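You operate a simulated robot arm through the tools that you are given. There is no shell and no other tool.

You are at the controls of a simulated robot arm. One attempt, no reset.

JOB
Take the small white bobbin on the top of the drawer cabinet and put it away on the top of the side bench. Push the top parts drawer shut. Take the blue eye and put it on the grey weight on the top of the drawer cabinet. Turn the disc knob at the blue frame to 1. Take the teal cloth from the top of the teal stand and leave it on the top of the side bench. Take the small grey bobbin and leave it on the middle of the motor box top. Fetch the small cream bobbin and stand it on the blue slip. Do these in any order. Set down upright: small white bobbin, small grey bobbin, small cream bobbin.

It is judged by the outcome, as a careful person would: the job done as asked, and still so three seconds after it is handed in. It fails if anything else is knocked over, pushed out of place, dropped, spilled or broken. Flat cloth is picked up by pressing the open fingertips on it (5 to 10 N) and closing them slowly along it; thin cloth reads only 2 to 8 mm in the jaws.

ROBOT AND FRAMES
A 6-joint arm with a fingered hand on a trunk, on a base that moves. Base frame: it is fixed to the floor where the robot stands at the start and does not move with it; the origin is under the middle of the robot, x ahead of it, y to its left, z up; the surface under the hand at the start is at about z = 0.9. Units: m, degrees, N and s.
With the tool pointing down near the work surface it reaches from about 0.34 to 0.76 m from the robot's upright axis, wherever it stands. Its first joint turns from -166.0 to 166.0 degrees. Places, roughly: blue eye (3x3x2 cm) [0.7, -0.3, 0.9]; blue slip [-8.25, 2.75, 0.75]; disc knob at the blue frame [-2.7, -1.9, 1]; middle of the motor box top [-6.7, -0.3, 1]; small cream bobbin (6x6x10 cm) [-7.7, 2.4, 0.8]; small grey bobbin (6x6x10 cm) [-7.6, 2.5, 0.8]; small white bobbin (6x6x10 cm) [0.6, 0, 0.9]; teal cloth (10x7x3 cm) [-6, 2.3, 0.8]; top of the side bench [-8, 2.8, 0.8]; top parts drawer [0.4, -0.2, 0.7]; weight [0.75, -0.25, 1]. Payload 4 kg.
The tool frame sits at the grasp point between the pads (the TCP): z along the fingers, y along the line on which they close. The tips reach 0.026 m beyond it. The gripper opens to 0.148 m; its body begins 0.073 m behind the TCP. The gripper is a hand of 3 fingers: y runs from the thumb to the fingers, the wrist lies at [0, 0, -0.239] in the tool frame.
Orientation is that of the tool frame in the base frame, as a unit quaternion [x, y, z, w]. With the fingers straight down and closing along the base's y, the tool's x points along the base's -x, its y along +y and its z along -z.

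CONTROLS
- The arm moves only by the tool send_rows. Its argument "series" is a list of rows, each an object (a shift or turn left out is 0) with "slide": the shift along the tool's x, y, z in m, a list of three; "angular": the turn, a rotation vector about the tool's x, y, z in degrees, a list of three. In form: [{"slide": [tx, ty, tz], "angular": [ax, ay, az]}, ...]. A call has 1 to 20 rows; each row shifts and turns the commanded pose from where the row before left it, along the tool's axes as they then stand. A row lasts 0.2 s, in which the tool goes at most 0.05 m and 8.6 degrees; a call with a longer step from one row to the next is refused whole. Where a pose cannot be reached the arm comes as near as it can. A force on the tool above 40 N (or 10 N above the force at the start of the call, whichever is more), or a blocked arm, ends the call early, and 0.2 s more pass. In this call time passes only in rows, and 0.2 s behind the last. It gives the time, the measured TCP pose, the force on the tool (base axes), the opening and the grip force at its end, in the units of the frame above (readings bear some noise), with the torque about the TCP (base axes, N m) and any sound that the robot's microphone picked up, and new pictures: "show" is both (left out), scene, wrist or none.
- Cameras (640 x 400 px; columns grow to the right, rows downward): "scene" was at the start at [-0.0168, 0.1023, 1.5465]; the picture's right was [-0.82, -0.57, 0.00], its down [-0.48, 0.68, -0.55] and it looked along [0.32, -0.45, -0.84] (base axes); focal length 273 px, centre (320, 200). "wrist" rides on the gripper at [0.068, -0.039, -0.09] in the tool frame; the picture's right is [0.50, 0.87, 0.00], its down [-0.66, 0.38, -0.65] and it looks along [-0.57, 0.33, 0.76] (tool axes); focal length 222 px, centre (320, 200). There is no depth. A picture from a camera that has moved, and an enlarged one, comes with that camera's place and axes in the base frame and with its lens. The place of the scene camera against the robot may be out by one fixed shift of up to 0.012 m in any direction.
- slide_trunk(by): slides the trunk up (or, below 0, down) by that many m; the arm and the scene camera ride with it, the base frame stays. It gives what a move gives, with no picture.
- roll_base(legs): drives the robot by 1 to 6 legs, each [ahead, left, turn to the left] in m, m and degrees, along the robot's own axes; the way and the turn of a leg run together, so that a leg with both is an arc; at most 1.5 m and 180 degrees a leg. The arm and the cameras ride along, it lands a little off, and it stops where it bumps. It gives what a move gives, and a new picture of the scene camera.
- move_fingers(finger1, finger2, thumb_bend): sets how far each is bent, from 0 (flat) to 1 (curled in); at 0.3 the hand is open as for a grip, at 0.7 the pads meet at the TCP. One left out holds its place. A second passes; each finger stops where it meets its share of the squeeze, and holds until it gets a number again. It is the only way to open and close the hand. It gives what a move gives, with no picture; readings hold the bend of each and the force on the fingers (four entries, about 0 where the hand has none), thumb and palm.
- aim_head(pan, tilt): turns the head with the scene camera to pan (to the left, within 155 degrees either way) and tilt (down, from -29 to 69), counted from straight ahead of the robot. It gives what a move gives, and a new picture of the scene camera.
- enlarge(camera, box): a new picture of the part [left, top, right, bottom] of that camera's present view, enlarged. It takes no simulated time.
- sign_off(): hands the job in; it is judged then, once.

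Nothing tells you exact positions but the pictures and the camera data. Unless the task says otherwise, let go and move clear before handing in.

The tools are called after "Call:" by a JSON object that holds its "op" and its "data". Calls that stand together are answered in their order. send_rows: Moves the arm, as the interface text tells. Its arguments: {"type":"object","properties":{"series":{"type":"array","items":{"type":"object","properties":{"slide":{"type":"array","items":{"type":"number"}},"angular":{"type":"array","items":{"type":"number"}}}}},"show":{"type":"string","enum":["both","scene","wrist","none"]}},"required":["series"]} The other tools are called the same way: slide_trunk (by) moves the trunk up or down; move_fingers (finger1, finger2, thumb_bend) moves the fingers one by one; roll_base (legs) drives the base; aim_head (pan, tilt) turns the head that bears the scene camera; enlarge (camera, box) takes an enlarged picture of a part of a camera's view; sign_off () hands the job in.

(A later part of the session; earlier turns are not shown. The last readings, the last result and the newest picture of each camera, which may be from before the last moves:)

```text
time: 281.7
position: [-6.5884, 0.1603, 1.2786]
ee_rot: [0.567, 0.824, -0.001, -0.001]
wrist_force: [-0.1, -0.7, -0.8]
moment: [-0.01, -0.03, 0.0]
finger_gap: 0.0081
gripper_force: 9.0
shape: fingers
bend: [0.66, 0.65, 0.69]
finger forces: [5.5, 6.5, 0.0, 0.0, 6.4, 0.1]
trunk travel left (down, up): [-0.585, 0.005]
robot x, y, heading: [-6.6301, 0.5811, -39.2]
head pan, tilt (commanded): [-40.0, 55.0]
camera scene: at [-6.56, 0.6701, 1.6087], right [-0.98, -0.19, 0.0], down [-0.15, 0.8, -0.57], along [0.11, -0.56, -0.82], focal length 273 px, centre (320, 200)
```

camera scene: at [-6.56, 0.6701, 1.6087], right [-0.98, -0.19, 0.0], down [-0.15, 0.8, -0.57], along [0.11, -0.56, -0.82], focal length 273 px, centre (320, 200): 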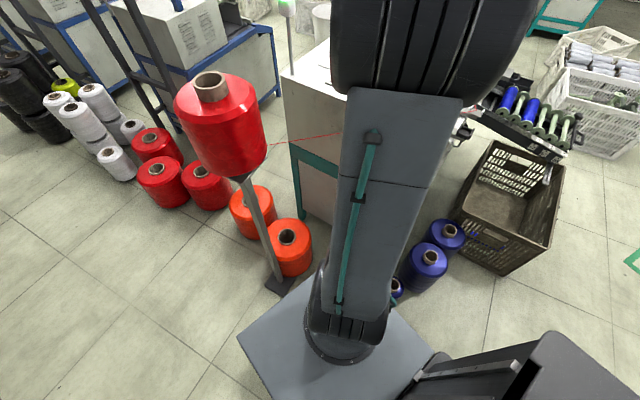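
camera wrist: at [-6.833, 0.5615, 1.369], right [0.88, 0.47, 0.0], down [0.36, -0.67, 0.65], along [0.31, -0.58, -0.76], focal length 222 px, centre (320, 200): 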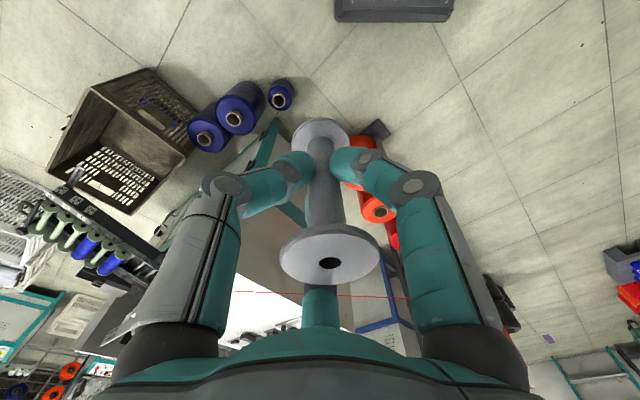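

The way in is clear; I'll slide toward the box (about 0.22 m).

Call:
{"op": "roll_base", "data": {"legs": [[0.1, -0.09, 0], [0.0625, -0.056, 0]]}}

Call:
{"op": "aim_head", "data": {"pan": -60, "tilt": 69}}

Call:
{"op": "aim_head", "data": {"pan": -30, "tilt": 50}}

```text
time: 283.7
position: [-6.5564, -0.057, 1.2777]
ee_rot: [0.568, 0.823, 0.001, -0.001]
wrist_force: [-0.2, -0.8, -1.3]
moment: [0.03, 0.02, 0.03]
finger_gap: 0.0083
gripper_force: 9.2
shape: fingers
bend: [0.66, 0.65, 0.69]
finger forces: [5.6, 6.4, 0.0, 0.1, 6.4, 0.0]
trunk travel left (down, up): [-0.585, 0.005]
robot x, y, heading: [-6.5986, 0.3638, -39.2]
head pan, tilt (commanded): [-40.0, 55.0]
camera scene: at [-6.527, 0.4521, 1.6087], right [-0.98, -0.19, 0.0], down [-0.15, 0.81, -0.57], along [0.11, -0.56, -0.82], focal length 273 px, centre (320, 200)
```

scene: 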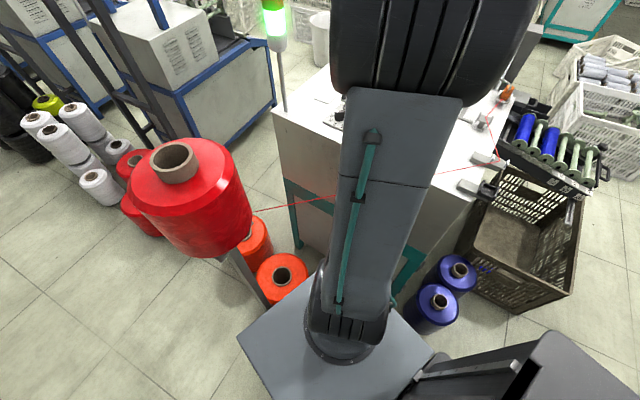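

```text
time: 284.5
position: [-6.5564, -0.0556, 1.2782]
ee_rot: [0.567, 0.823, 0.0, 0.0]
wrist_force: [0.4, -0.7, -0.1]
moment: [-0.01, -0.03, -0.04]
finger_gap: 0.0083
gripper_force: 9.1
shape: fingers
bend: [0.66, 0.65, 0.69]
finger forces: [5.6, 6.5, 0.0, 0.1, 6.5, 0.0]
trunk travel left (down, up): [-0.585, 0.005]
robot x, y, heading: [-6.5969, 0.361, -39.0]
head pan, tilt (commanded): [-60.0, 68.8]
camera scene: at [-6.5497, 0.469, 1.5932], right [-0.99, 0.16, 0.0], down [0.15, 0.92, -0.36], along [-0.06, -0.36, -0.93], focal length 273 px, centre (320, 200)
```

scene: 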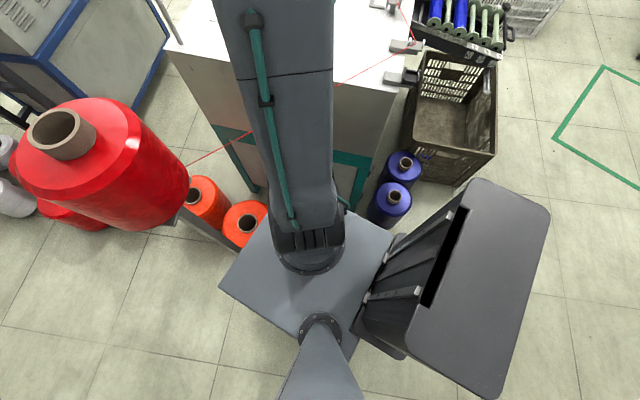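

```text
time: 285.5
position: [-6.5557, -0.0565, 1.2787]
ee_rot: [0.567, 0.823, -0.001, 0.001]
wrist_force: [-1.1, 0.3, 0.0]
moment: [0.01, 0.01, -0.03]
finger_gap: 0.0083
gripper_force: 9.4
shape: fingers
bend: [0.66, 0.65, 0.69]
finger forces: [5.6, 6.6, 0.0, 0.1, 6.4, 0.1]
trunk travel left (down, up): [-0.585, 0.005]
robot x, y, heading: [-6.6005, 0.364, -39.5]
head pan, tilt (commanded): [-30.0, 50.0]
camera scene: at [-6.5135, 0.4522, 1.6151], right [-0.94, -0.35, 0.0], down [-0.27, 0.72, -0.64], along [0.23, -0.6, -0.77], focal length 273 px, centre (320, 200)
```

scene: 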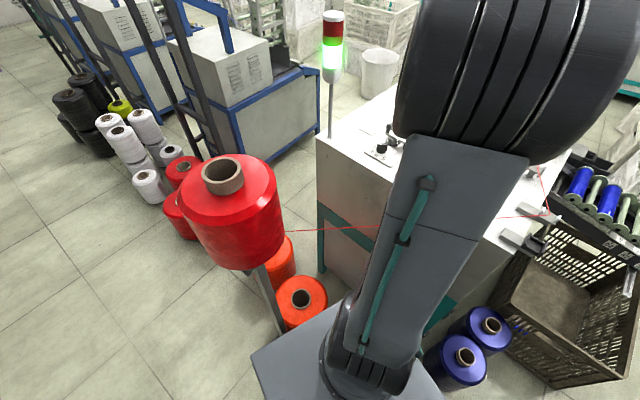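

I'm in position, 0.716 m from the middle of the box. I'll yaw 12° for finger clearance, then extend over the yarn while gradually lowering.

Call:
{"op": "send_rows", "data": {"series": [{"angular": [0, 0, -6]}, {"angular": [0, 0, -6]}, {"slide": [-0.0292, -0.0326, 0]}, {"slide": [-0.0292, -0.0326, 0]}, {"slide": [-0.0292, -0.0326, 0]}, {"slide": [-0.0292, -0.0326, 0.015]}, {"slide": [-0.0292, -0.0326, 0.02]}], "show": "both"}}

```text
time: 287.1
position: [-6.6145, -0.2674, 1.2425]
ee_rot: [0.478, 0.878, 0.0, -0.001]
wrist_force: [-0.1, -0.6, -1.0]
moment: [-0.01, 0.01, -0.01]
finger_gap: 0.0083
gripper_force: 9.7
shape: fingers
bend: [0.66, 0.65, 0.69]
finger forces: [5.5, 6.5, 0.1, 0.0, 6.3, 0.0]
trunk travel left (down, up): [-0.585, 0.005]
robot x, y, heading: [-6.5991, 0.3634, -39.4]
head pan, tilt (commanded): [-30.0, 50.0]
camera scene: at [-6.5135, 0.4511, 1.6153], right [-0.93, -0.35, 0.0], down [-0.27, 0.72, -0.64], along [0.23, -0.6, -0.77], focal length 273 px, centre (320, 200)
camera wrist: at [-6.6823, -0.2331, 1.3329], right [0.46, 0.89, 0.0], down [0.67, -0.35, 0.65], along [0.58, -0.3, -0.76], focal length 222 px, centre (320, 200)
```

scene: 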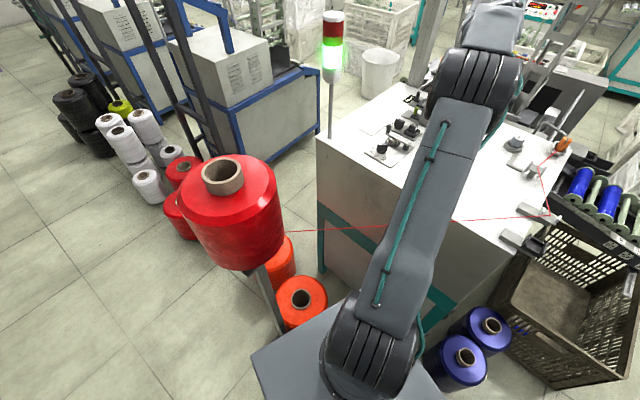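
wrist: 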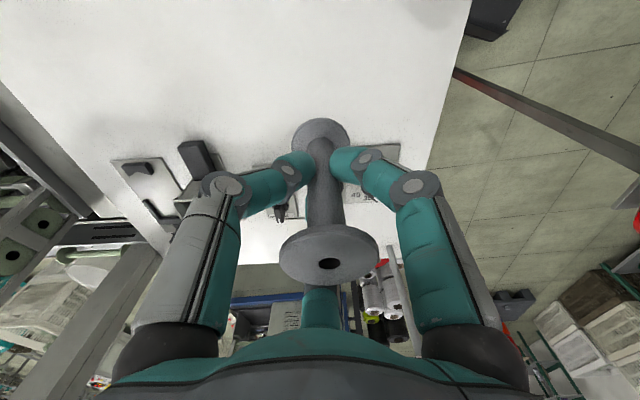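

The hand is above the box top with nothing near. I'll move the last 9 cm to the middle while lowering to about 1.18.

Call:
{"op": "send_rows", "data": {"series": [{"slide": [-0.0294, -0.0324, 0.03]}, {"slide": [-0.0294, -0.0323, 0.03]}], "show": "both"}}

Call:
{"op": "enlarge", "data": {"camera": "scene", "box": [300, 60, 580, 260]}}

```text
refused: row 1 steps farther than a row can; nothing moved
```

```text
2.00 times, centred on (440, 160) of scene
camera zoom: at [-6.5135, 0.4511, 1.6153], right [-0.93, -0.35, 0.0], down [-0.27, 0.72, -0.64], along [0.23, -0.6, -0.77], focal length 546 px, centre (80, 280)
```

zoom: 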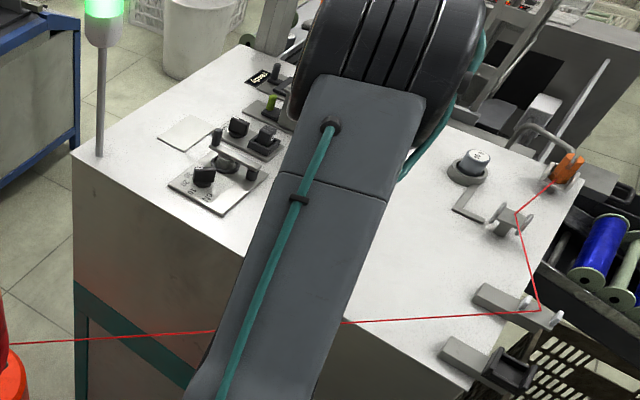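

That step was slightly too long. Rechecking the corners puts the middle at about [-6.636, -0.356], so I'll use smaller rows.

Call:
{"op": "send_rows", "data": {"series": [{"slide": [-0.0209, -0.022, 0.02]}, {"slide": [-0.0209, -0.022, 0.02]}, {"slide": [-0.0209, -0.022, 0.02]}], "show": "both"}}

Call:
{"op": "enlarge", "data": {"camera": "wrist", "box": [120, 40, 520, 290]}}

```text
time: 287.9
position: [-6.6257, -0.3223, 1.1697]
ee_rot: [0.478, 0.878, -0.001, 0.0]
wrist_force: [-0.1, 0.1, -0.8]
moment: [-0.01, -0.01, 0.02]
finger_gap: 0.0082
gripper_force: 9.1
shape: fingers
bend: [0.66, 0.65, 0.69]
finger forces: [5.4, 6.5, 0.0, 0.2, 6.3, 0.0]
out of reach, approached as far as the arm can: row 2, 3
trunk travel left (down, up): [-0.585, 0.005]
robot x, y, heading: [-6.5995, 0.3617, -39.3]
head pan, tilt (commanded): [-30.0, 50.0]
camera scene: at [-6.513, 0.4526, 1.6151], right [-0.93, -0.36, 0.0], down [-0.27, 0.72, -0.64], along [0.23, -0.6, -0.77], focal length 273 px, centre (320, 200)
camera wrist: at [-6.6933, -0.288, 1.2597], right [0.46, 0.89, 0.0], down [0.67, -0.34, 0.65], along [0.58, -0.3, -0.76], focal length 222 px, centre (320, 200)
```

scene: 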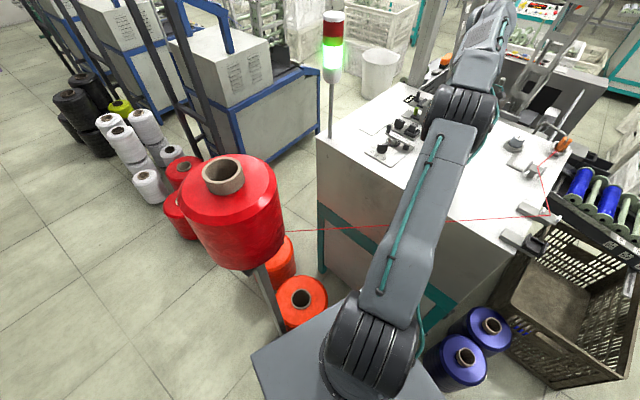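
wrist: 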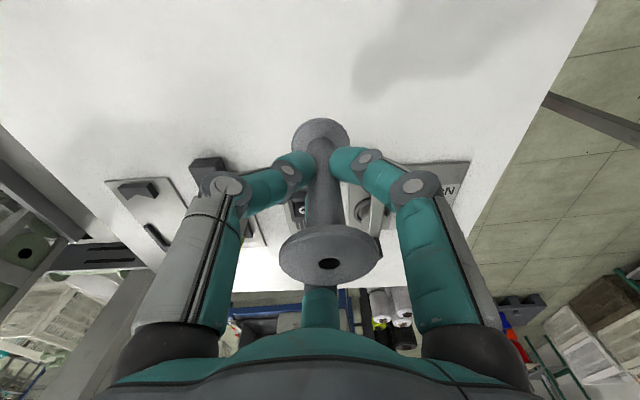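

```text
1.60 times, centred on (320, 165) of wrist
camera zoom: at [-6.6933, -0.288, 1.2597], right [0.46, 0.89, 0.0], down [0.67, -0.34, 0.65], along [0.58, -0.3, -0.76], focal length 355 px, centre (320, 256)
```

zoom: 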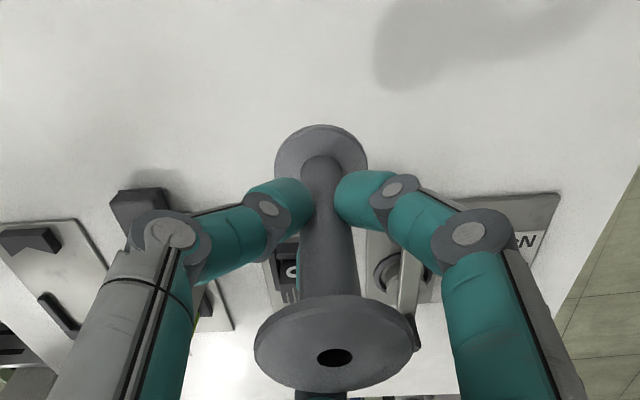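

I was briefly at the reach limit while still high. Lowering should recover the reach, so I'll descend in small rows.

Call:
{"op": "send_rows", "data": {"series": [{"slide": [0, 0, 0.02]}, {"slide": [0, 0, 0.02]}, {"slide": [0, 0, 0.005]}], "show": "wrist"}}

Call:
{"op": "enlarge", "data": {"camera": "wrist", "box": [120, 40, 520, 290]}}

```text
time: 288.7
position: [-6.6255, -0.3234, 1.1237]
ee_rot: [0.477, 0.879, 0.001, 0.0]
wrist_force: [-0.3, -0.6, -0.3]
moment: [-0.02, 0.01, 0.02]
finger_gap: 0.008
gripper_force: 9.2
shape: fingers
bend: [0.66, 0.65, 0.69]
finger forces: [5.3, 6.5, 0.0, 0.0, 6.2, 0.0]
trunk travel left (down, up): [-0.585, 0.005]
robot x, y, heading: [-6.5986, 0.3587, -39.4]
head pan, tilt (commanded): [-30.0, 50.0]
camera wrist: at [-6.6932, -0.2883, 1.2143], right [0.46, 0.89, 0.0], down [0.67, -0.35, 0.65], along [0.58, -0.3, -0.76], focal length 222 px, centre (320, 200)
```

wrist: 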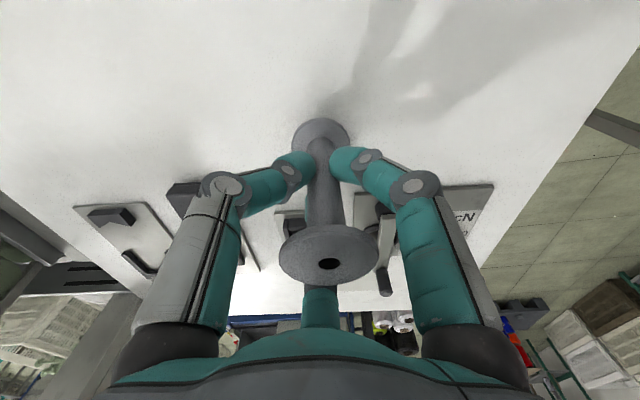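

```text
1.60 times, centred on (320, 165) of wrist
camera zoom: at [-6.6932, -0.2883, 1.2143], right [0.46, 0.89, 0.0], down [0.67, -0.35, 0.65], along [0.58, -0.3, -0.76], focal length 355 px, centre (320, 256)
```

zoom: 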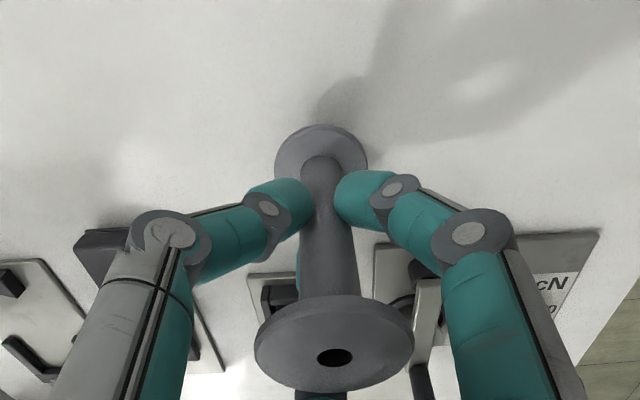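

The hand came straight down 3.5 cm short of the middle. I'll raise slightly and shift the rest of the way now that reach allows.

Call:
{"op": "send_rows", "data": {"series": [{"slide": [0, 0, -0.01]}, {"slide": [-0.0108, -0.0132, 0]}, {"slide": [-0.0109, -0.0133, 0]}], "show": "both"}}

Call:
{"op": "enlarge", "data": {"camera": "scene", "box": [300, 40, 620, 260]}}

```text
time: 289.5
position: [-6.6288, -0.3439, 1.1287]
ee_rot: [0.478, 0.878, 0.0, -0.001]
wrist_force: [-0.5, -0.5, -1.0]
moment: [0.02, -0.01, 0.02]
finger_gap: 0.0078
gripper_force: 9.2
shape: fingers
bend: [0.66, 0.65, 0.69]
finger forces: [5.3, 6.5, 0.0, 0.1, 6.2, 0.0]
out of reach, approached as far as the arm can: row 3
trunk travel left (down, up): [-0.585, 0.005]
robot x, y, heading: [-6.6011, 0.3641, -39.0]
head pan, tilt (commanded): [-30.0, 50.0]
camera scene: at [-6.5134, 0.4512, 1.6152], right [-0.93, -0.36, 0.0], down [-0.27, 0.72, -0.64], along [0.23, -0.6, -0.77], focal length 273 px, centre (320, 200)
camera wrist: at [-6.6967, -0.3086, 1.2189], right [0.46, 0.89, 0.0], down [0.67, -0.35, 0.65], along [0.58, -0.3, -0.76], focal length 222 px, centre (320, 200)
```

scene: 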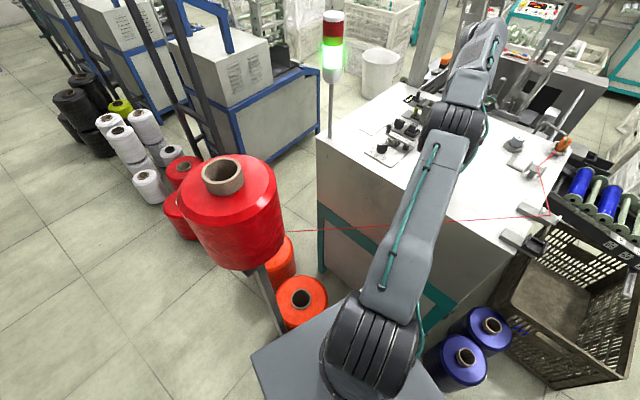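
wrist: 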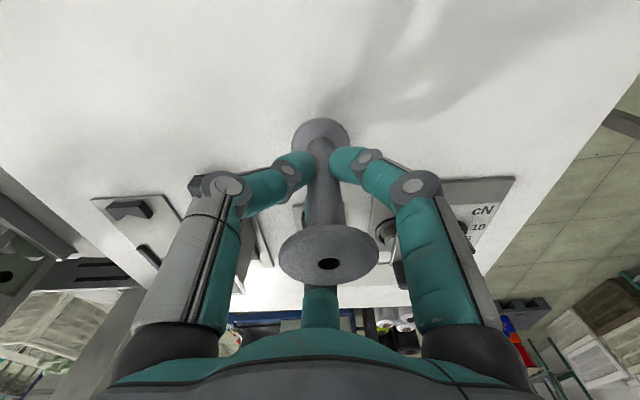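

```text
1.82 times, centred on (460, 150) of scene
camera zoom: at [-6.5134, 0.4512, 1.6152], right [-0.93, -0.36, 0.0], down [-0.27, 0.72, -0.64], along [0.23, -0.6, -0.77], focal length 496 px, centre (66, 291)
```

zoom: 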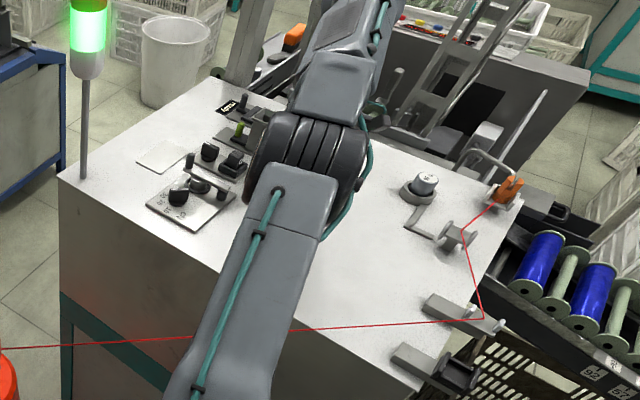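

I'm within about 1.5 cm of the estimated middle, right at the reach limit. I'll lower to find the contact height and see the bobbin against the box edges.

Call:
{"op": "send_rows", "data": {"series": [{"slide": [0, 0, 0.004]}], "show": "none"}}

Call:
{"op": "send_rows", "data": {"series": [{"slide": [0, 0, 0.003]}], "show": "none"}}

```text
time: 289.9
position: [-6.6289, -0.3424, 1.1259]
ee_rot: [0.478, 0.878, 0.0, 0.0]
wrist_force: [0.1, 0.2, 0.1]
moment: [-0.01, 0.0, 0.04]
finger_gap: 0.0084
gripper_force: 8.5
shape: fingers
bend: [0.66, 0.65, 0.69]
finger forces: [5.4, 6.5, 0.0, 0.0, 6.0, 0.0]
trunk travel left (down, up): [-0.585, 0.005]
robot x, y, heading: [-6.5997, 0.3633, -39.1]
head pan, tilt (commanded): [-30.0, 50.0]
```

```text
time: 290.3
position: [-6.6295, -0.3412, 1.1222]
ee_rot: [0.478, 0.878, 0.0, 0.0]
wrist_force: [-0.4, 0.0, -0.8]
moment: [0.01, 0.0, -0.03]
finger_gap: 0.008
gripper_force: 9.4
shape: fingers
bend: [0.66, 0.65, 0.69]
finger forces: [5.4, 6.5, 0.1, 0.0, 6.1, 0.1]
trunk travel left (down, up): [-0.585, 0.005]
robot x, y, heading: [-6.5998, 0.367, -39.3]
head pan, tilt (commanded): [-30.0, 50.0]
```

No contact yet. I'll nudge about 2 cm further toward the best estimate of the middle, then continue down.

Call:
{"op": "send_rows", "data": {"series": [{"slide": [0.0021, -0.0105, 0]}, {"slide": [0.0021, -0.0106, 0]}], "show": "none"}}

Call:
{"op": "send_rows", "data": {"series": [{"slide": [0, 0, 0.003]}], "show": "wrist"}}

Call:
{"op": "enlarge", "data": {"camera": "wrist", "box": [120, 40, 520, 290]}}

```text
time: 290.9
position: [-6.6468, -0.3481, 1.1205]
ee_rot: [0.479, 0.878, -0.001, 0.0]
wrist_force: [0.3, -0.6, -0.4]
moment: [-0.02, 0.02, 0.02]
finger_gap: 0.0078
gripper_force: 8.6
shape: fingers
bend: [0.66, 0.65, 0.69]
finger forces: [5.5, 6.5, 0.0, 0.0, 6.1, 0.0]
out of reach, approached as far as the arm can: row 2
trunk travel left (down, up): [-0.585, 0.005]
robot x, y, heading: [-6.6002, 0.3618, -39.1]
head pan, tilt (commanded): [-30.0, 50.0]
```

```text
time: 291.3
position: [-6.647, -0.3465, 1.1177]
ee_rot: [0.478, 0.878, 0.0, 0.0]
wrist_force: [0.7, 0.5, -0.2]
moment: [0.01, -0.01, -0.02]
finger_gap: 0.0081
gripper_force: 8.8
shape: fingers
bend: [0.66, 0.65, 0.69]
finger forces: [5.4, 6.5, 0.1, 0.1, 6.1, 0.0]
trunk travel left (down, up): [-0.585, 0.005]
robot x, y, heading: [-6.5998, 0.3592, -39.2]
head pan, tilt (commanded): [-30.0, 50.0]
camera wrist: at [-6.7152, -0.3116, 1.2083], right [0.46, 0.89, 0.0], down [0.67, -0.34, 0.65], along [0.58, -0.3, -0.76], focal length 222 px, centre (320, 200)
```

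wrist: 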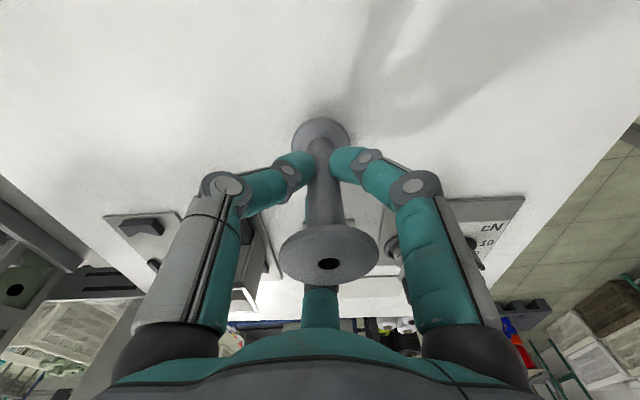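

```text
1.60 times, centred on (320, 165) of wrist
camera zoom: at [-6.7152, -0.3116, 1.2083], right [0.46, 0.89, 0.0], down [0.67, -0.34, 0.65], along [0.58, -0.3, -0.76], focal length 355 px, centre (320, 256)
```

zoom: 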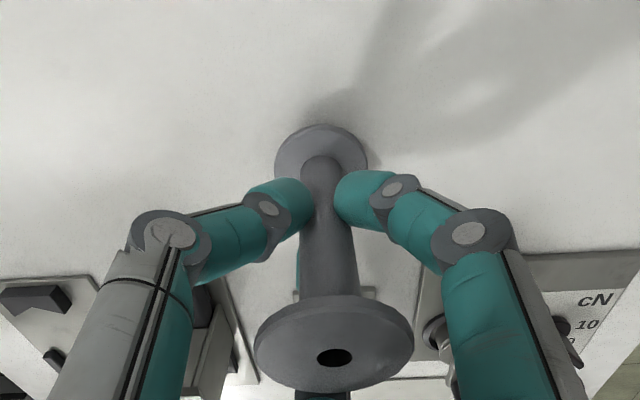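

Call:
{"op": "send_rows", "data": {"series": [{"slide": [0, 0, 0.003]}], "show": "none"}}

```text
time: 291.7
position: [-6.6457, -0.3456, 1.114]
ee_rot: [0.479, 0.878, 0.0, 0.0]
wrist_force: [-0.9, 0.3, -0.8]
moment: [0.02, -0.01, 0.02]
finger_gap: 0.0081
gripper_force: 8.8
shape: fingers
bend: [0.66, 0.65, 0.69]
finger forces: [5.4, 6.5, 0.1, 0.0, 6.1, 0.1]
trunk travel left (down, up): [-0.585, 0.005]
robot x, y, heading: [-6.5986, 0.3586, -39.3]
head pan, tilt (commanded): [-30.0, 50.0]
```

Still no contact; I'm continuing down 3 mm at a time.

Call:
{"op": "send_rows", "data": {"series": [{"slide": [0, 0, 0.003]}], "show": "none"}}

Call:
{"op": "enlarge", "data": {"camera": "wrist", "box": [240, 60, 400, 180]}}

```text
time: 292.1
position: [-6.6484, -0.3475, 1.1116]
ee_rot: [0.479, 0.878, -0.001, 0.0]
wrist_force: [-0.3, -0.6, -0.6]
moment: [0.0, 0.01, 0.02]
finger_gap: 0.008
gripper_force: 8.9
shape: fingers
bend: [0.66, 0.65, 0.69]
finger forces: [5.4, 6.5, 0.1, 0.1, 6.1, 0.1]
trunk travel left (down, up): [-0.585, 0.005]
robot x, y, heading: [-6.5983, 0.3635, -39.2]
head pan, tilt (commanded): [-30.0, 50.0]
```

```text
3.33 times, centred on (320, 120) of wrist
camera zoom: at [-6.7149, -0.3116, 1.2026], right [0.46, 0.89, 0.0], down [0.67, -0.34, 0.65], along [0.58, -0.3, -0.76], focal length 740 px, centre (320, 467)
```

zoom: 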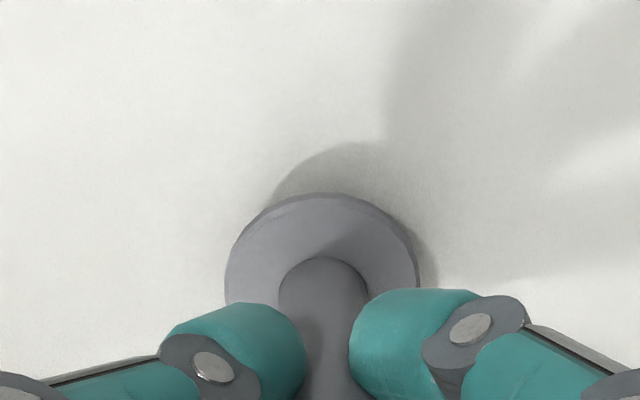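

The shadow shows a gap of a centimetre or so. I'll continue with 3–4 mm steps, checking the force each time.

Call:
{"op": "send_rows", "data": {"series": [{"slide": [0, 0, 0.004]}], "show": "none"}}

Call:
{"op": "send_rows", "data": {"series": [{"slide": [0, 0, 0.003]}], "show": "none"}}

```text
time: 292.5
position: [-6.6473, -0.3462, 1.1075]
ee_rot: [0.478, 0.878, 0.001, 0.0]
wrist_force: [-0.4, 0.4, 0.1]
moment: [0.01, -0.02, -0.04]
finger_gap: 0.0079
gripper_force: 8.6
shape: fingers
bend: [0.66, 0.65, 0.69]
finger forces: [5.5, 6.5, 0.0, 0.0, 6.1, 0.0]
trunk travel left (down, up): [-0.585, 0.005]
robot x, y, heading: [-6.5953, 0.3635, -39.3]
head pan, tilt (commanded): [-30.0, 50.0]
```

```text
time: 292.9
position: [-6.6473, -0.3452, 1.1054]
ee_rot: [0.478, 0.878, -0.002, 0.0]
wrist_force: [-0.1, -0.7, 1.5]
moment: [-0.01, 0.01, 0.04]
finger_gap: 0.008
gripper_force: 9.7
shape: fingers
bend: [0.66, 0.65, 0.69]
finger forces: [5.7, 6.8, 0.0, 0.0, 6.4, 0.1]
trunk travel left (down, up): [-0.585, 0.005]
robot x, y, heading: [-6.5965, 0.3603, -39.1]
head pan, tilt (commanded): [-30.0, 50.0]
```

Contact is starting (box top about z 1.037). The bobbin is within 1–3 cm of the middle, so I'll seat it with one more small step.

Call:
{"op": "send_rows", "data": {"series": [{"slide": [0, 0, 0.0015]}], "show": "wrist"}}

Call:
{"op": "enlarge", "data": {"camera": "wrist", "box": [160, 60, 480, 280]}}

```text
time: 293.3
position: [-6.647, -0.3461, 1.1029]
ee_rot: [0.479, 0.878, -0.001, -0.001]
wrist_force: [-0.6, 0.4, 4.5]
moment: [0.02, -0.02, 0.01]
finger_gap: 0.0079
gripper_force: 10.7
shape: fingers
bend: [0.66, 0.65, 0.68]
finger forces: [6.2, 7.5, 0.0, 0.1, 7.5, 0.1]
trunk travel left (down, up): [-0.585, 0.005]
robot x, y, heading: [-6.6001, 0.3604, -39.2]
head pan, tilt (commanded): [-30.0, 50.0]
camera wrist: at [-6.715, -0.3109, 1.1944], right [0.46, 0.89, 0.0], down [0.67, -0.34, 0.65], along [0.58, -0.3, -0.76], focal length 222 px, centre (320, 200)
```

wrist: 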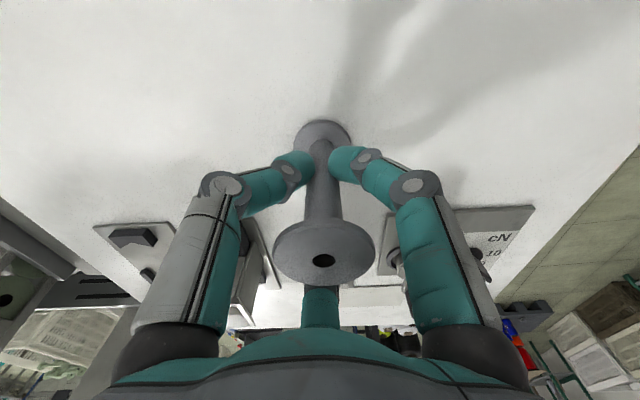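

```text
1.82 times, centred on (320, 170) of wrist
camera zoom: at [-6.715, -0.3109, 1.1944], right [0.46, 0.89, 0.0], down [0.67, -0.34, 0.65], along [0.58, -0.3, -0.76], focal length 404 px, centre (320, 254)
```

zoom: 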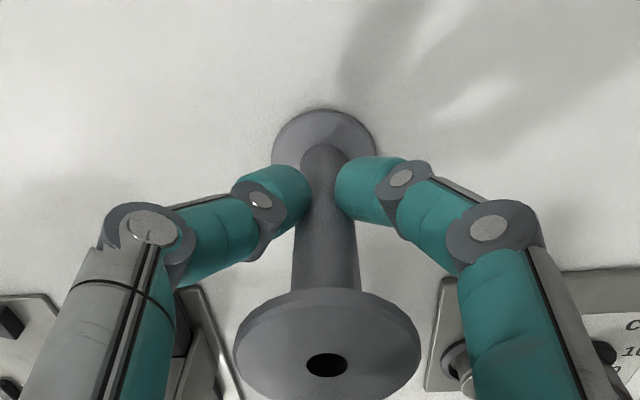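

The bobbin is seated at 4.5 N and looks upright. I'll open slowly.

Call:
{"op": "move_fingers", "data": {"finger1": 0.62, "finger2": 0.62, "thumb_bend": 0.63}}

Call:
{"op": "move_fingers", "data": {"finger1": 0.5, "finger2": 0.5, "thumb_bend": 0.5}}

Call:
{"op": "enlarge", "data": {"camera": "wrist", "box": [120, 40, 520, 290]}}

```text
time: 294.3
position: [-6.6472, -0.3463, 1.104]
ee_rot: [0.478, 0.878, 0.0, 0.0]
wrist_force: [-0.3, 0.2, 0.4]
moment: [-0.02, 0.0, 0.01]
finger_gap: 0.0213
gripper_force: 0.1
shape: fingers
bend: [0.62, 0.62, 0.63]
finger forces: [0.0, 0.0, 0.0, 0.0, 0.1, 0.0]
trunk travel left (down, up): [-0.585, 0.005]
robot x, y, heading: [-6.5968, 0.3639, -39.2]
head pan, tilt (commanded): [-30.0, 50.0]
```

```text
time: 295.3
position: [-6.6474, -0.3475, 1.104]
ee_rot: [0.478, 0.878, 0.0, 0.0]
wrist_force: [-0.4, -0.4, 0.5]
moment: [0.0, -0.01, 0.02]
finger_gap: 0.0618
gripper_force: 0.0
shape: fingers
bend: [0.5, 0.5, 0.5]
finger forces: [0.1, 0.1, 0.0, 0.0, 0.0, 0.1]
trunk travel left (down, up): [-0.585, 0.005]
robot x, y, heading: [-6.5985, 0.3649, -39.3]
head pan, tilt (commanded): [-30.0, 50.0]
```

```text
1.60 times, centred on (320, 165) of wrist
camera zoom: at [-6.7148, -0.3112, 1.1938], right [0.46, 0.89, 0.0], down [0.67, -0.35, 0.65], along [0.58, -0.3, -0.76], focal length 355 px, centre (320, 256)
```

zoom: 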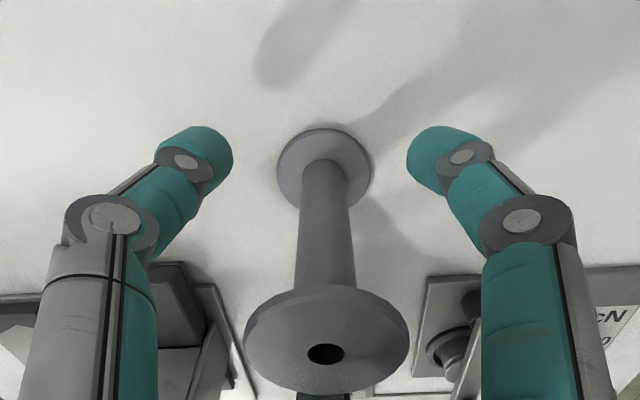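

The grey bobbin stands free. Since I'm near the reach limit, I'll open a bit more and tilt the wrist back toward me before rising, so the fingers don't drag on it.

Call:
{"op": "move_fingers", "data": {"finger1": 0.43, "finger2": 0.43, "thumb_bend": 0.43}}

Call:
{"op": "send_rows", "data": {"series": [{"angular": [4.44, -5.41, 0]}, {"angular": [4.44, -5.41, 0]}, {"slide": [0.0047, 0.0038, 0]}], "show": "wrist"}}

Call:
{"op": "enlarge", "data": {"camera": "wrist", "box": [100, 20, 540, 295]}}

```text
time: 296.3
position: [-6.6479, -0.3474, 1.102]
ee_rot: [0.478, 0.878, 0.0, 0.0]
wrist_force: [0.1, -0.2, -0.5]
moment: [0.02, 0.03, 0.0]
finger_gap: 0.0848
gripper_force: 0.0
shape: fingers
bend: [0.43, 0.43, 0.43]
finger forces: [0.0, 0.1, 0.0, 0.1, 0.0, 0.0]
trunk travel left (down, up): [-0.585, 0.005]
robot x, y, heading: [-6.5996, 0.364, -39.2]
head pan, tilt (commanded): [-30.0, 50.0]
```

```text
time: 297.1
position: [-6.6464, -0.3411, 1.1017]
ee_rot: [0.474, 0.872, -0.113, 0.046]
wrist_force: [0.4, 0.7, 0.8]
moment: [0.01, 0.0, 0.0]
finger_gap: 0.0849
gripper_force: 0.0
shape: fingers
bend: [0.43, 0.43, 0.43]
finger forces: [0.0, 0.1, 0.0, 0.0, 0.0, 0.0]
trunk travel left (down, up): [-0.585, 0.005]
robot x, y, heading: [-6.6031, 0.3633, -39.3]
head pan, tilt (commanded): [-30.0, 50.0]
camera wrist: at [-6.7118, -0.2843, 1.1828], right [0.45, 0.86, -0.23], down [0.69, -0.18, 0.7], along [0.56, -0.47, -0.68], focal length 222 px, centre (320, 200)
```

wrist: 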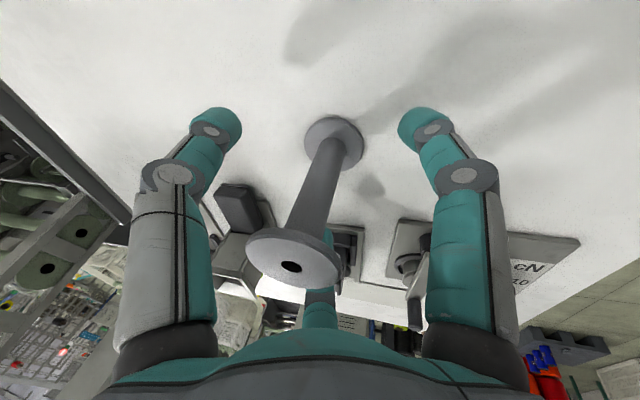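

```text
1.45 times, centred on (320, 158) of wrist
camera zoom: at [-6.7118, -0.2843, 1.1828], right [0.45, 0.86, -0.23], down [0.69, -0.18, 0.7], along [0.56, -0.47, -0.68], focal length 323 px, centre (320, 262)
```

zoom: 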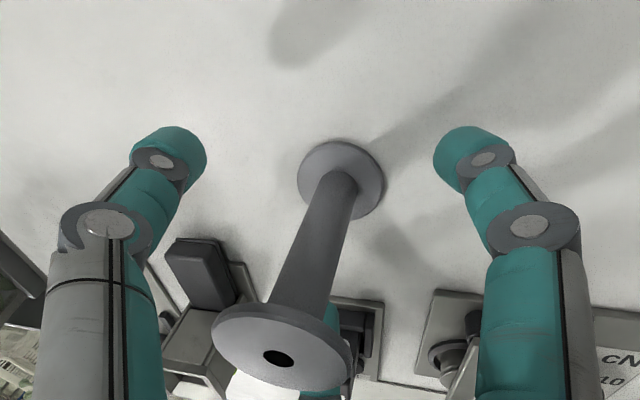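

The bobbin stands clear of all fingers. I'll rise vertically.

Call:
{"op": "send_rows", "data": {"series": [{"slide": [-0.00375, -0.00307, -0.0194]}, {"slide": [-0.00375, -0.00307, -0.0194]}, {"slide": [-0.00375, -0.00307, -0.0194]}, {"slide": [-0.00375, -0.00307, -0.0194]}, {"slide": [-0.00375, -0.00307, -0.0194]}], "show": "wrist"}}

```text
time: 298.3
position: [-6.6469, -0.3401, 1.2016]
ee_rot: [0.474, 0.872, -0.113, 0.045]
wrist_force: [0.0, 0.5, 0.1]
moment: [0.0, -0.01, -0.04]
finger_gap: 0.0846
gripper_force: 0.0
shape: fingers
bend: [0.43, 0.43, 0.43]
finger forces: [0.1, 0.0, 0.0, 0.0, 0.0, 0.0]
trunk travel left (down, up): [-0.585, 0.005]
robot x, y, heading: [-6.6002, 0.3626, -39.3]
head pan, tilt (commanded): [-30.0, 50.0]
camera wrist: at [-6.7116, -0.2849, 1.2829], right [0.45, 0.86, -0.23], down [0.69, -0.18, 0.7], along [0.56, -0.47, -0.68], focal length 222 px, centre (320, 200)
```

wrist: 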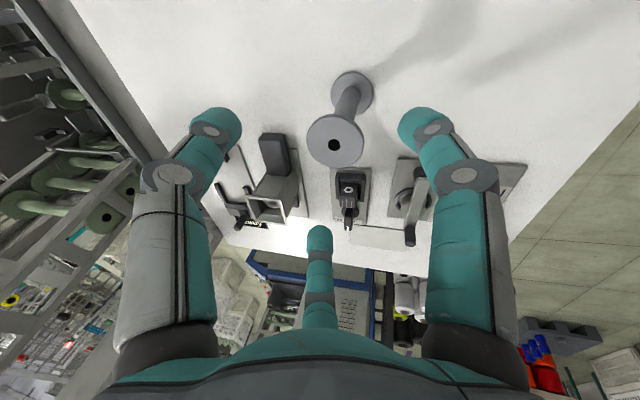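

The fingers are above the bobbin and it hasn't moved. I'll rise a bit more and retract toward the robot.

Call:
{"op": "send_rows", "data": {"series": [{"slide": [-0.00375, -0.00307, -0.0194]}, {"slide": [-0.00375, -0.00307, -0.0194]}, {"slide": [0.03, 0.0246, -0.0097]}, {"slide": [0.03, 0.0246, -0.0097]}, {"slide": [0.03, 0.0246, -0.0097]}, {"slide": [0.03, 0.0246, -0.0097]}, {"slide": [0.03, 0.0246, -0.0097]}, {"slide": [0.03, 0.0246, -0.0097]}], "show": "both"}}

Call:
{"op": "enlarge", "data": {"camera": "scene", "box": [300, 60, 620, 260]}}

```text
time: 300.1
position: [-6.6188, -0.1007, 1.243]
ee_rot: [0.475, 0.871, -0.114, 0.045]
wrist_force: [0.3, 0.2, -0.2]
moment: [-0.02, 0.04, 0.03]
finger_gap: 0.0851
gripper_force: 0.0
shape: fingers
bend: [0.43, 0.43, 0.43]
finger forces: [0.0, 0.0, 0.0, 0.1, 0.0, 0.1]
trunk travel left (down, up): [-0.585, 0.005]
robot x, y, heading: [-6.5994, 0.3601, -39.3]
head pan, tilt (commanded): [-30.0, 50.0]
camera scene: at [-6.5133, 0.453, 1.6151], right [-0.93, -0.36, 0.0], down [-0.27, 0.72, -0.64], along [0.23, -0.6, -0.77], focal length 273 px, centre (320, 200)
camera wrist: at [-6.6842, -0.0456, 1.3233], right [0.45, 0.86, -0.23], down [0.69, -0.18, 0.7], along [0.56, -0.47, -0.68], focal length 222 px, centre (320, 200)
```

scene: 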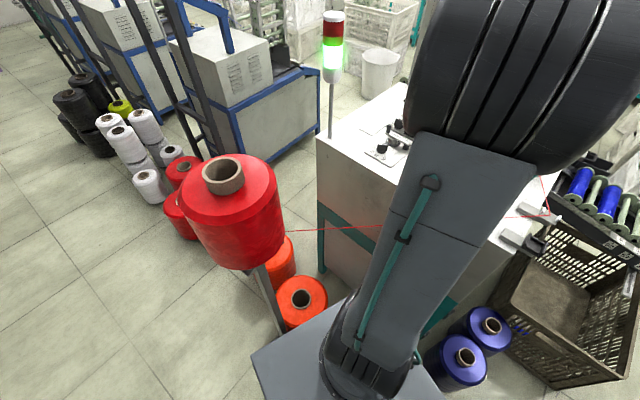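
wrist: 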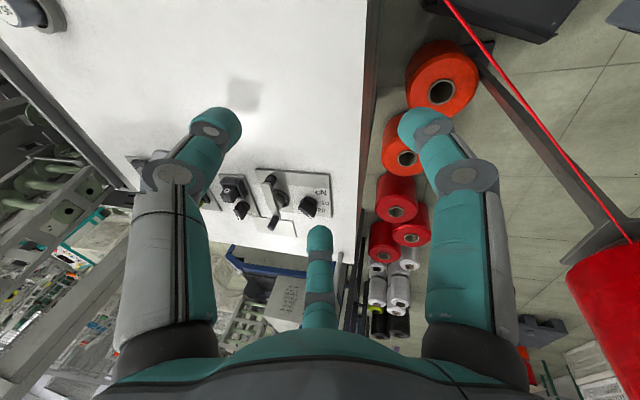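

```text
2.00 times, centred on (460, 160) of scene
camera zoom: at [-6.5133, 0.453, 1.6151], right [-0.93, -0.36, 0.0], down [-0.27, 0.72, -0.64], along [0.23, -0.6, -0.77], focal length 546 px, centre (40, 280)
```

zoom: 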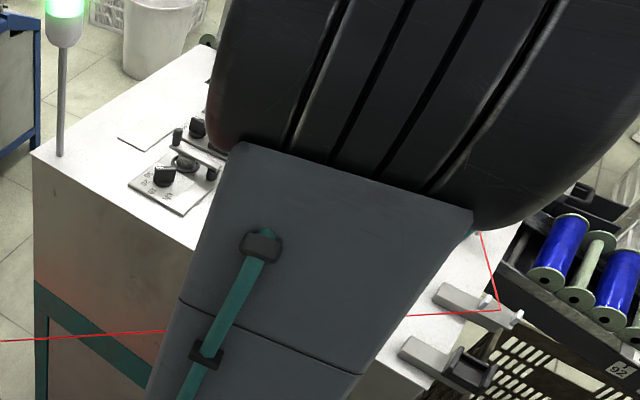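

The hand is clear. I'll back the base out the way I came and check the bobbin from a distance.

Call:
{"op": "roll_base", "data": {"legs": [[-0.1625, 0.146, 0], [-0.18, 0.25, 0]]}}

Call:
{"op": "aim_head", "data": {"pan": -45, "tilt": 35}}

```text
time: 303.4
position: [-6.6372, 0.4224, 1.2413]
ee_rot: [0.476, 0.871, -0.114, 0.045]
wrist_force: [0.1, -0.7, -1.0]
moment: [0.0, -0.02, -0.03]
finger_gap: 0.0848
gripper_force: 0.0
shape: fingers
bend: [0.43, 0.43, 0.43]
finger forces: [0.0, 0.0, 0.1, 0.0, 0.0, 0.0]
trunk travel left (down, up): [-0.585, 0.005]
robot x, y, heading: [-6.6172, 0.8897, -39.3]
head pan, tilt (commanded): [-30.0, 50.0]
camera scene: at [-6.5306, 0.9769, 1.6151], right [-0.94, -0.35, 0.0], down [-0.27, 0.72, -0.64], along [0.23, -0.6, -0.77], focal length 273 px, centre (320, 200)
```

scene: 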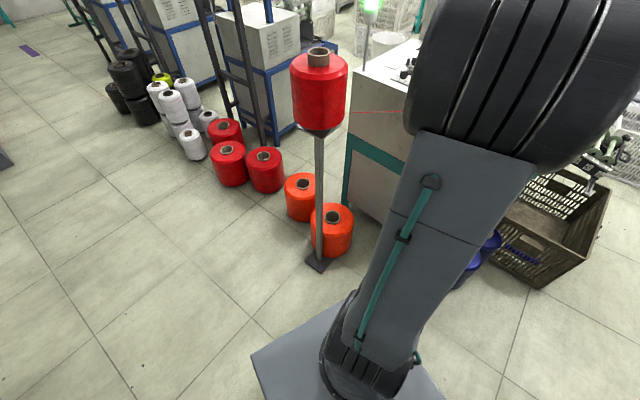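

```text
time: 304.2
position: [-6.6371, 0.4221, 1.2419]
ee_rot: [0.476, 0.871, -0.113, 0.046]
wrist_force: [-0.2, -0.4, -0.4]
moment: [0.0, 0.0, -0.01]
finger_gap: 0.0848
gripper_force: 0.1
shape: fingers
bend: [0.43, 0.43, 0.43]
finger forces: [0.0, 0.0, 0.0, 0.1, 0.0, 0.0]
trunk travel left (down, up): [-0.585, 0.005]
robot x, y, heading: [-6.6151, 0.8865, -38.9]
head pan, tilt (commanded): [-45.0, 35.0]
camera scene: at [-6.549, 0.9607, 1.6368], right [-0.99, -0.1, 0.0], down [-0.06, 0.57, -0.82], along [0.08, -0.81, -0.57], focal length 273 px, centre (320, 200)
```

scene: 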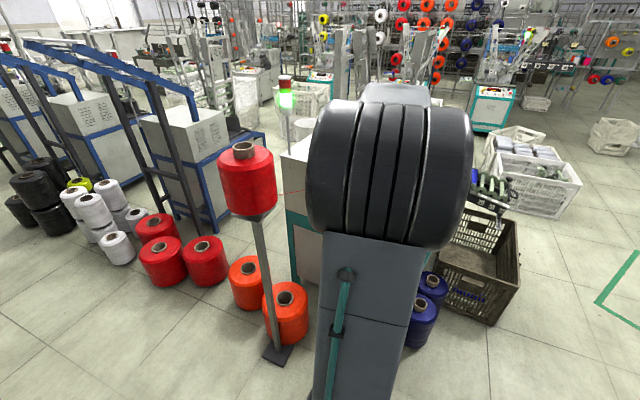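

I'll level the hand, lower the trunk to nominal, and turn to face the teal stand; the head can check the bobbin on the way.

Call:
{"op": "send_rows", "data": {"series": [{"angular": [-4.44, 5.41, 0]}, {"angular": [-4.44, 5.41, 0]}], "show": "none"}}

Call:
{"op": "slide_trunk", "data": {"by": -0.06}}

Call:
{"op": "roll_base", "data": {"legs": [[0, 0, 111.7]]}}

Call:
{"op": "aim_head", "data": {"pan": -155, "tilt": 30}}

Call:
{"op": "enlarge", "data": {"camera": "scene", "box": [200, 80, 520, 280]}}

```text
time: 304.8
position: [-6.638, 0.4212, 1.2417]
ee_rot: [0.48, 0.877, 0.001, -0.001]
wrist_force: [0.7, -0.6, -0.7]
moment: [-0.01, -0.01, -0.02]
finger_gap: 0.0849
gripper_force: 0.1
shape: fingers
bend: [0.43, 0.43, 0.43]
finger forces: [0.1, 0.0, 0.0, 0.1, 0.0, 0.1]
trunk travel left (down, up): [-0.585, 0.005]
robot x, y, heading: [-6.6122, 0.8848, -39.1]
head pan, tilt (commanded): [-45.0, 35.0]
```

```text
time: 305.8
position: [-6.6384, 0.4209, 1.1824]
ee_rot: [0.479, 0.878, -0.001, -0.001]
wrist_force: [0.6, -0.5, -0.4]
moment: [-0.01, 0.02, -0.02]
finger_gap: 0.0848
gripper_force: 0.1
shape: fingers
bend: [0.43, 0.43, 0.43]
finger forces: [0.0, 0.1, 0.1, 0.0, 0.0, 0.0]
trunk travel left (down, up): [-0.525, 0.065]
robot x, y, heading: [-6.616, 0.8861, -39.3]
head pan, tilt (commanded): [-45.0, 35.0]
```

```text
time: 310.9
position: [-6.1783, 1.0432, 1.1824]
ee_rot: [-0.461, 0.888, -0.001, 0.001]
wrist_force: [0.3, 0.3, 0.7]
moment: [0.03, -0.02, 0.01]
finger_gap: 0.0849
gripper_force: 0.1
shape: fingers
bend: [0.43, 0.43, 0.43]
finger forces: [0.0, 0.0, 0.0, 0.0, 0.1, 0.1]
trunk travel left (down, up): [-0.525, 0.065]
robot x, y, heading: [-6.6185, 0.8909, 72.7]
head pan, tilt (commanded): [-45.0, 35.0]
camera scene: at [-6.7074, 0.9167, 1.5769], right [0.47, -0.88, 0.0], down [-0.51, -0.27, -0.82], along [0.72, 0.38, -0.57], focal length 273 px, centre (320, 200)
```

scene: 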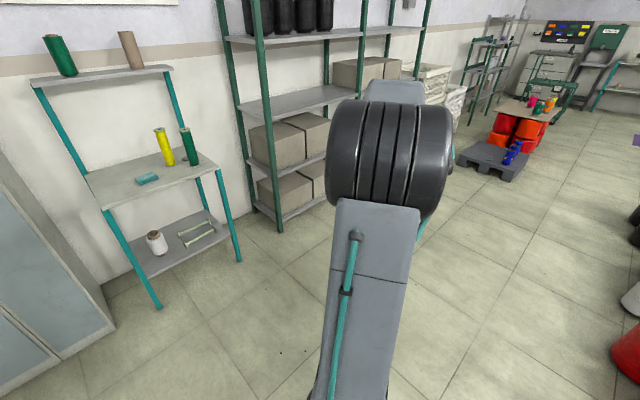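

```text
time: 312.8
position: [-6.1799, 1.044, 1.1817]
ee_rot: [-0.461, 0.887, 0.0, -0.001]
wrist_force: [0.0, 0.5, 0.7]
moment: [0.0, -0.03, -0.03]
finger_gap: 0.085
gripper_force: 0.0
shape: fingers
bend: [0.43, 0.43, 0.43]
finger forces: [0.0, 0.0, 0.0, 0.1, 0.1, 0.0]
trunk travel left (down, up): [-0.525, 0.065]
robot x, y, heading: [-6.6176, 0.8827, 73.0]
head pan, tilt (commanded): [-154.7, 30.0]
camera scene: at [-6.7722, 0.786, 1.5847], right [-0.99, -0.14, 0.0], down [-0.07, 0.49, -0.87], along [0.12, -0.86, -0.5], focal length 273 px, centre (320, 200)
```

scene: 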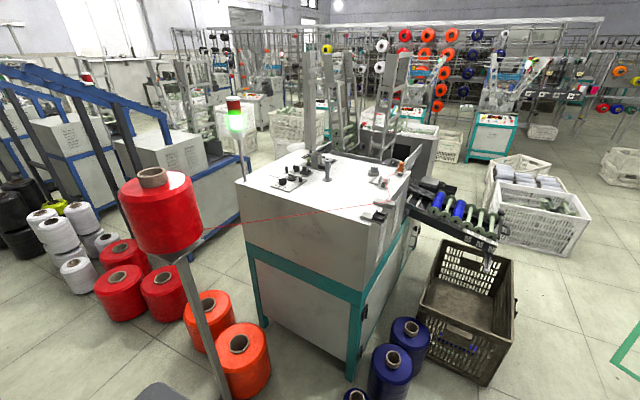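

```text
2.00 times, centred on (360, 180) of scene
camera zoom: at [-6.7722, 0.786, 1.5847], right [-0.99, -0.14, 0.0], down [-0.07, 0.49, -0.87], along [0.12, -0.86, -0.5], focal length 546 px, centre (240, 240)
```

zoom: 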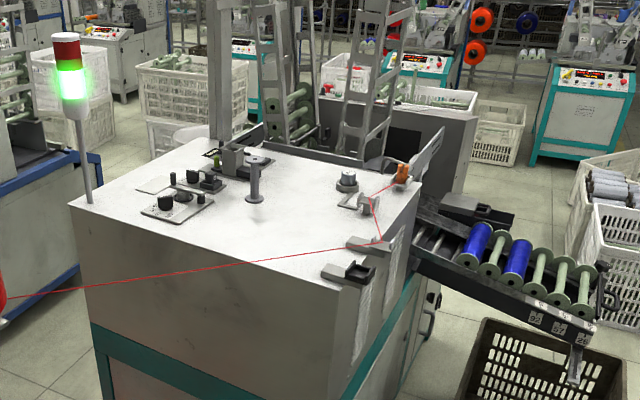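

The grey bobbin stands upright right at the centre of the motor box. Now the teal cloth: I'll bring the arm to the front and drive up to the teal stand.

Call:
{"op": "send_rows", "data": {"series": [{"slide": [-0.0021, 0.0441, 0]}, {"slide": [-0.0021, 0.0441, 0]}, {"slide": [-0.0021, 0.0441, 0]}, {"slide": [-0.0021, 0.0441, 0]}, {"slide": [-0.0021, 0.0441, 0]}, {"slide": [-0.0021, 0.0441, 0]}, {"slide": [-0.0021, 0.0441, 0]}, {"slide": [-0.0021, 0.0441, 0]}, {"slide": [-0.0021, 0.0441, 0]}], "show": "none"}}

Call:
{"op": "roll_base", "data": {"legs": [[0.75, -0.13, 0]]}}

Call:
{"op": "aim_head", "data": {"pan": 10, "tilt": 45}}

```text
time: 314.8
position: [-6.4941, 1.2883, 1.1812]
ee_rot: [-0.461, 0.888, -0.001, 0.0]
wrist_force: [-0.3, -0.5, 0.3]
moment: [0.01, 0.0, -0.02]
finger_gap: 0.0849
gripper_force: 0.0
shape: fingers
bend: [0.43, 0.43, 0.43]
finger forces: [0.1, 0.1, 0.0, 0.1, 0.1, 0.0]
trunk travel left (down, up): [-0.525, 0.065]
robot x, y, heading: [-6.6133, 0.8904, 72.9]
head pan, tilt (commanded): [-154.7, 30.0]
```

```text
time: 318.9
position: [-6.1446, 1.9634, 1.1813]
ee_rot: [-0.459, 0.888, -0.001, 0.0]
wrist_force: [-1.1, -0.3, -0.8]
moment: [0.04, 0.01, 0.0]
finger_gap: 0.0848
gripper_force: 0.0
shape: fingers
bend: [0.43, 0.43, 0.43]
finger forces: [0.0, 0.1, 0.0, 0.1, 0.1, 0.1]
trunk travel left (down, up): [-0.525, 0.065]
robot x, y, heading: [-6.2693, 1.5649, 72.7]
head pan, tilt (commanded): [-154.7, 30.0]
camera scene: at [-6.4269, 1.4635, 1.5847], right [-0.99, -0.14, 0.0], down [-0.07, 0.5, -0.87], along [0.12, -0.86, -0.5], focal length 273 px, centre (320, 200)
```

scene: 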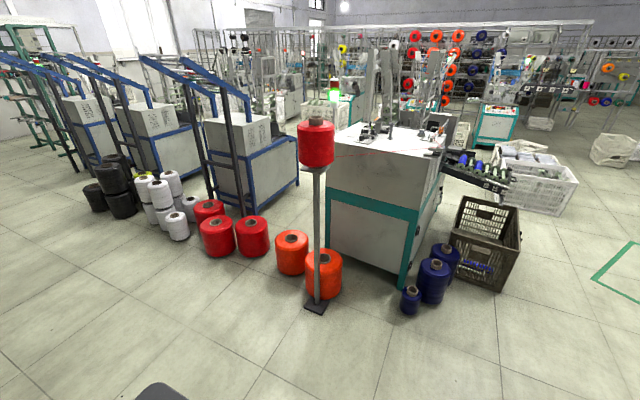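

```text
time: 321.4
position: [-6.1452, 1.9631, 1.181]
ee_rot: [-0.459, 0.888, -0.001, 0.001]
wrist_force: [0.1, 0.6, 0.2]
moment: [0.04, 0.03, 0.01]
finger_gap: 0.0846
gripper_force: 0.0
shape: fingers
bend: [0.43, 0.43, 0.43]
finger forces: [0.0, 0.1, 0.0, 0.0, 0.1, 0.0]
trunk travel left (down, up): [-0.525, 0.065]
robot x, y, heading: [-6.2676, 1.5618, 72.6]
head pan, tilt (commanded): [10.0, 45.0]
camera scene: at [-6.429, 1.6336, 1.5621], right [0.99, -0.13, 0.0], down [-0.09, -0.7, -0.71], along [0.09, 0.7, -0.71], focal length 273 px, centre (320, 200)
```

scene: 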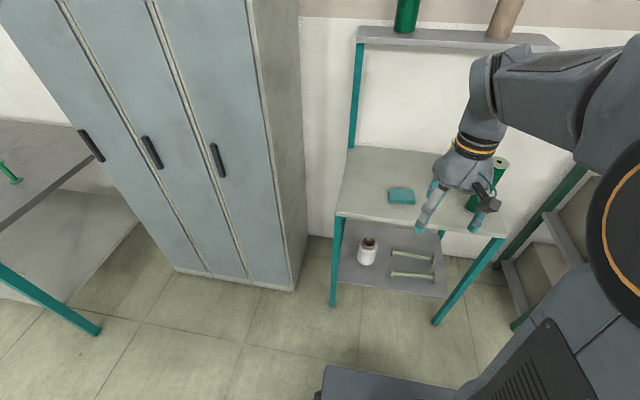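

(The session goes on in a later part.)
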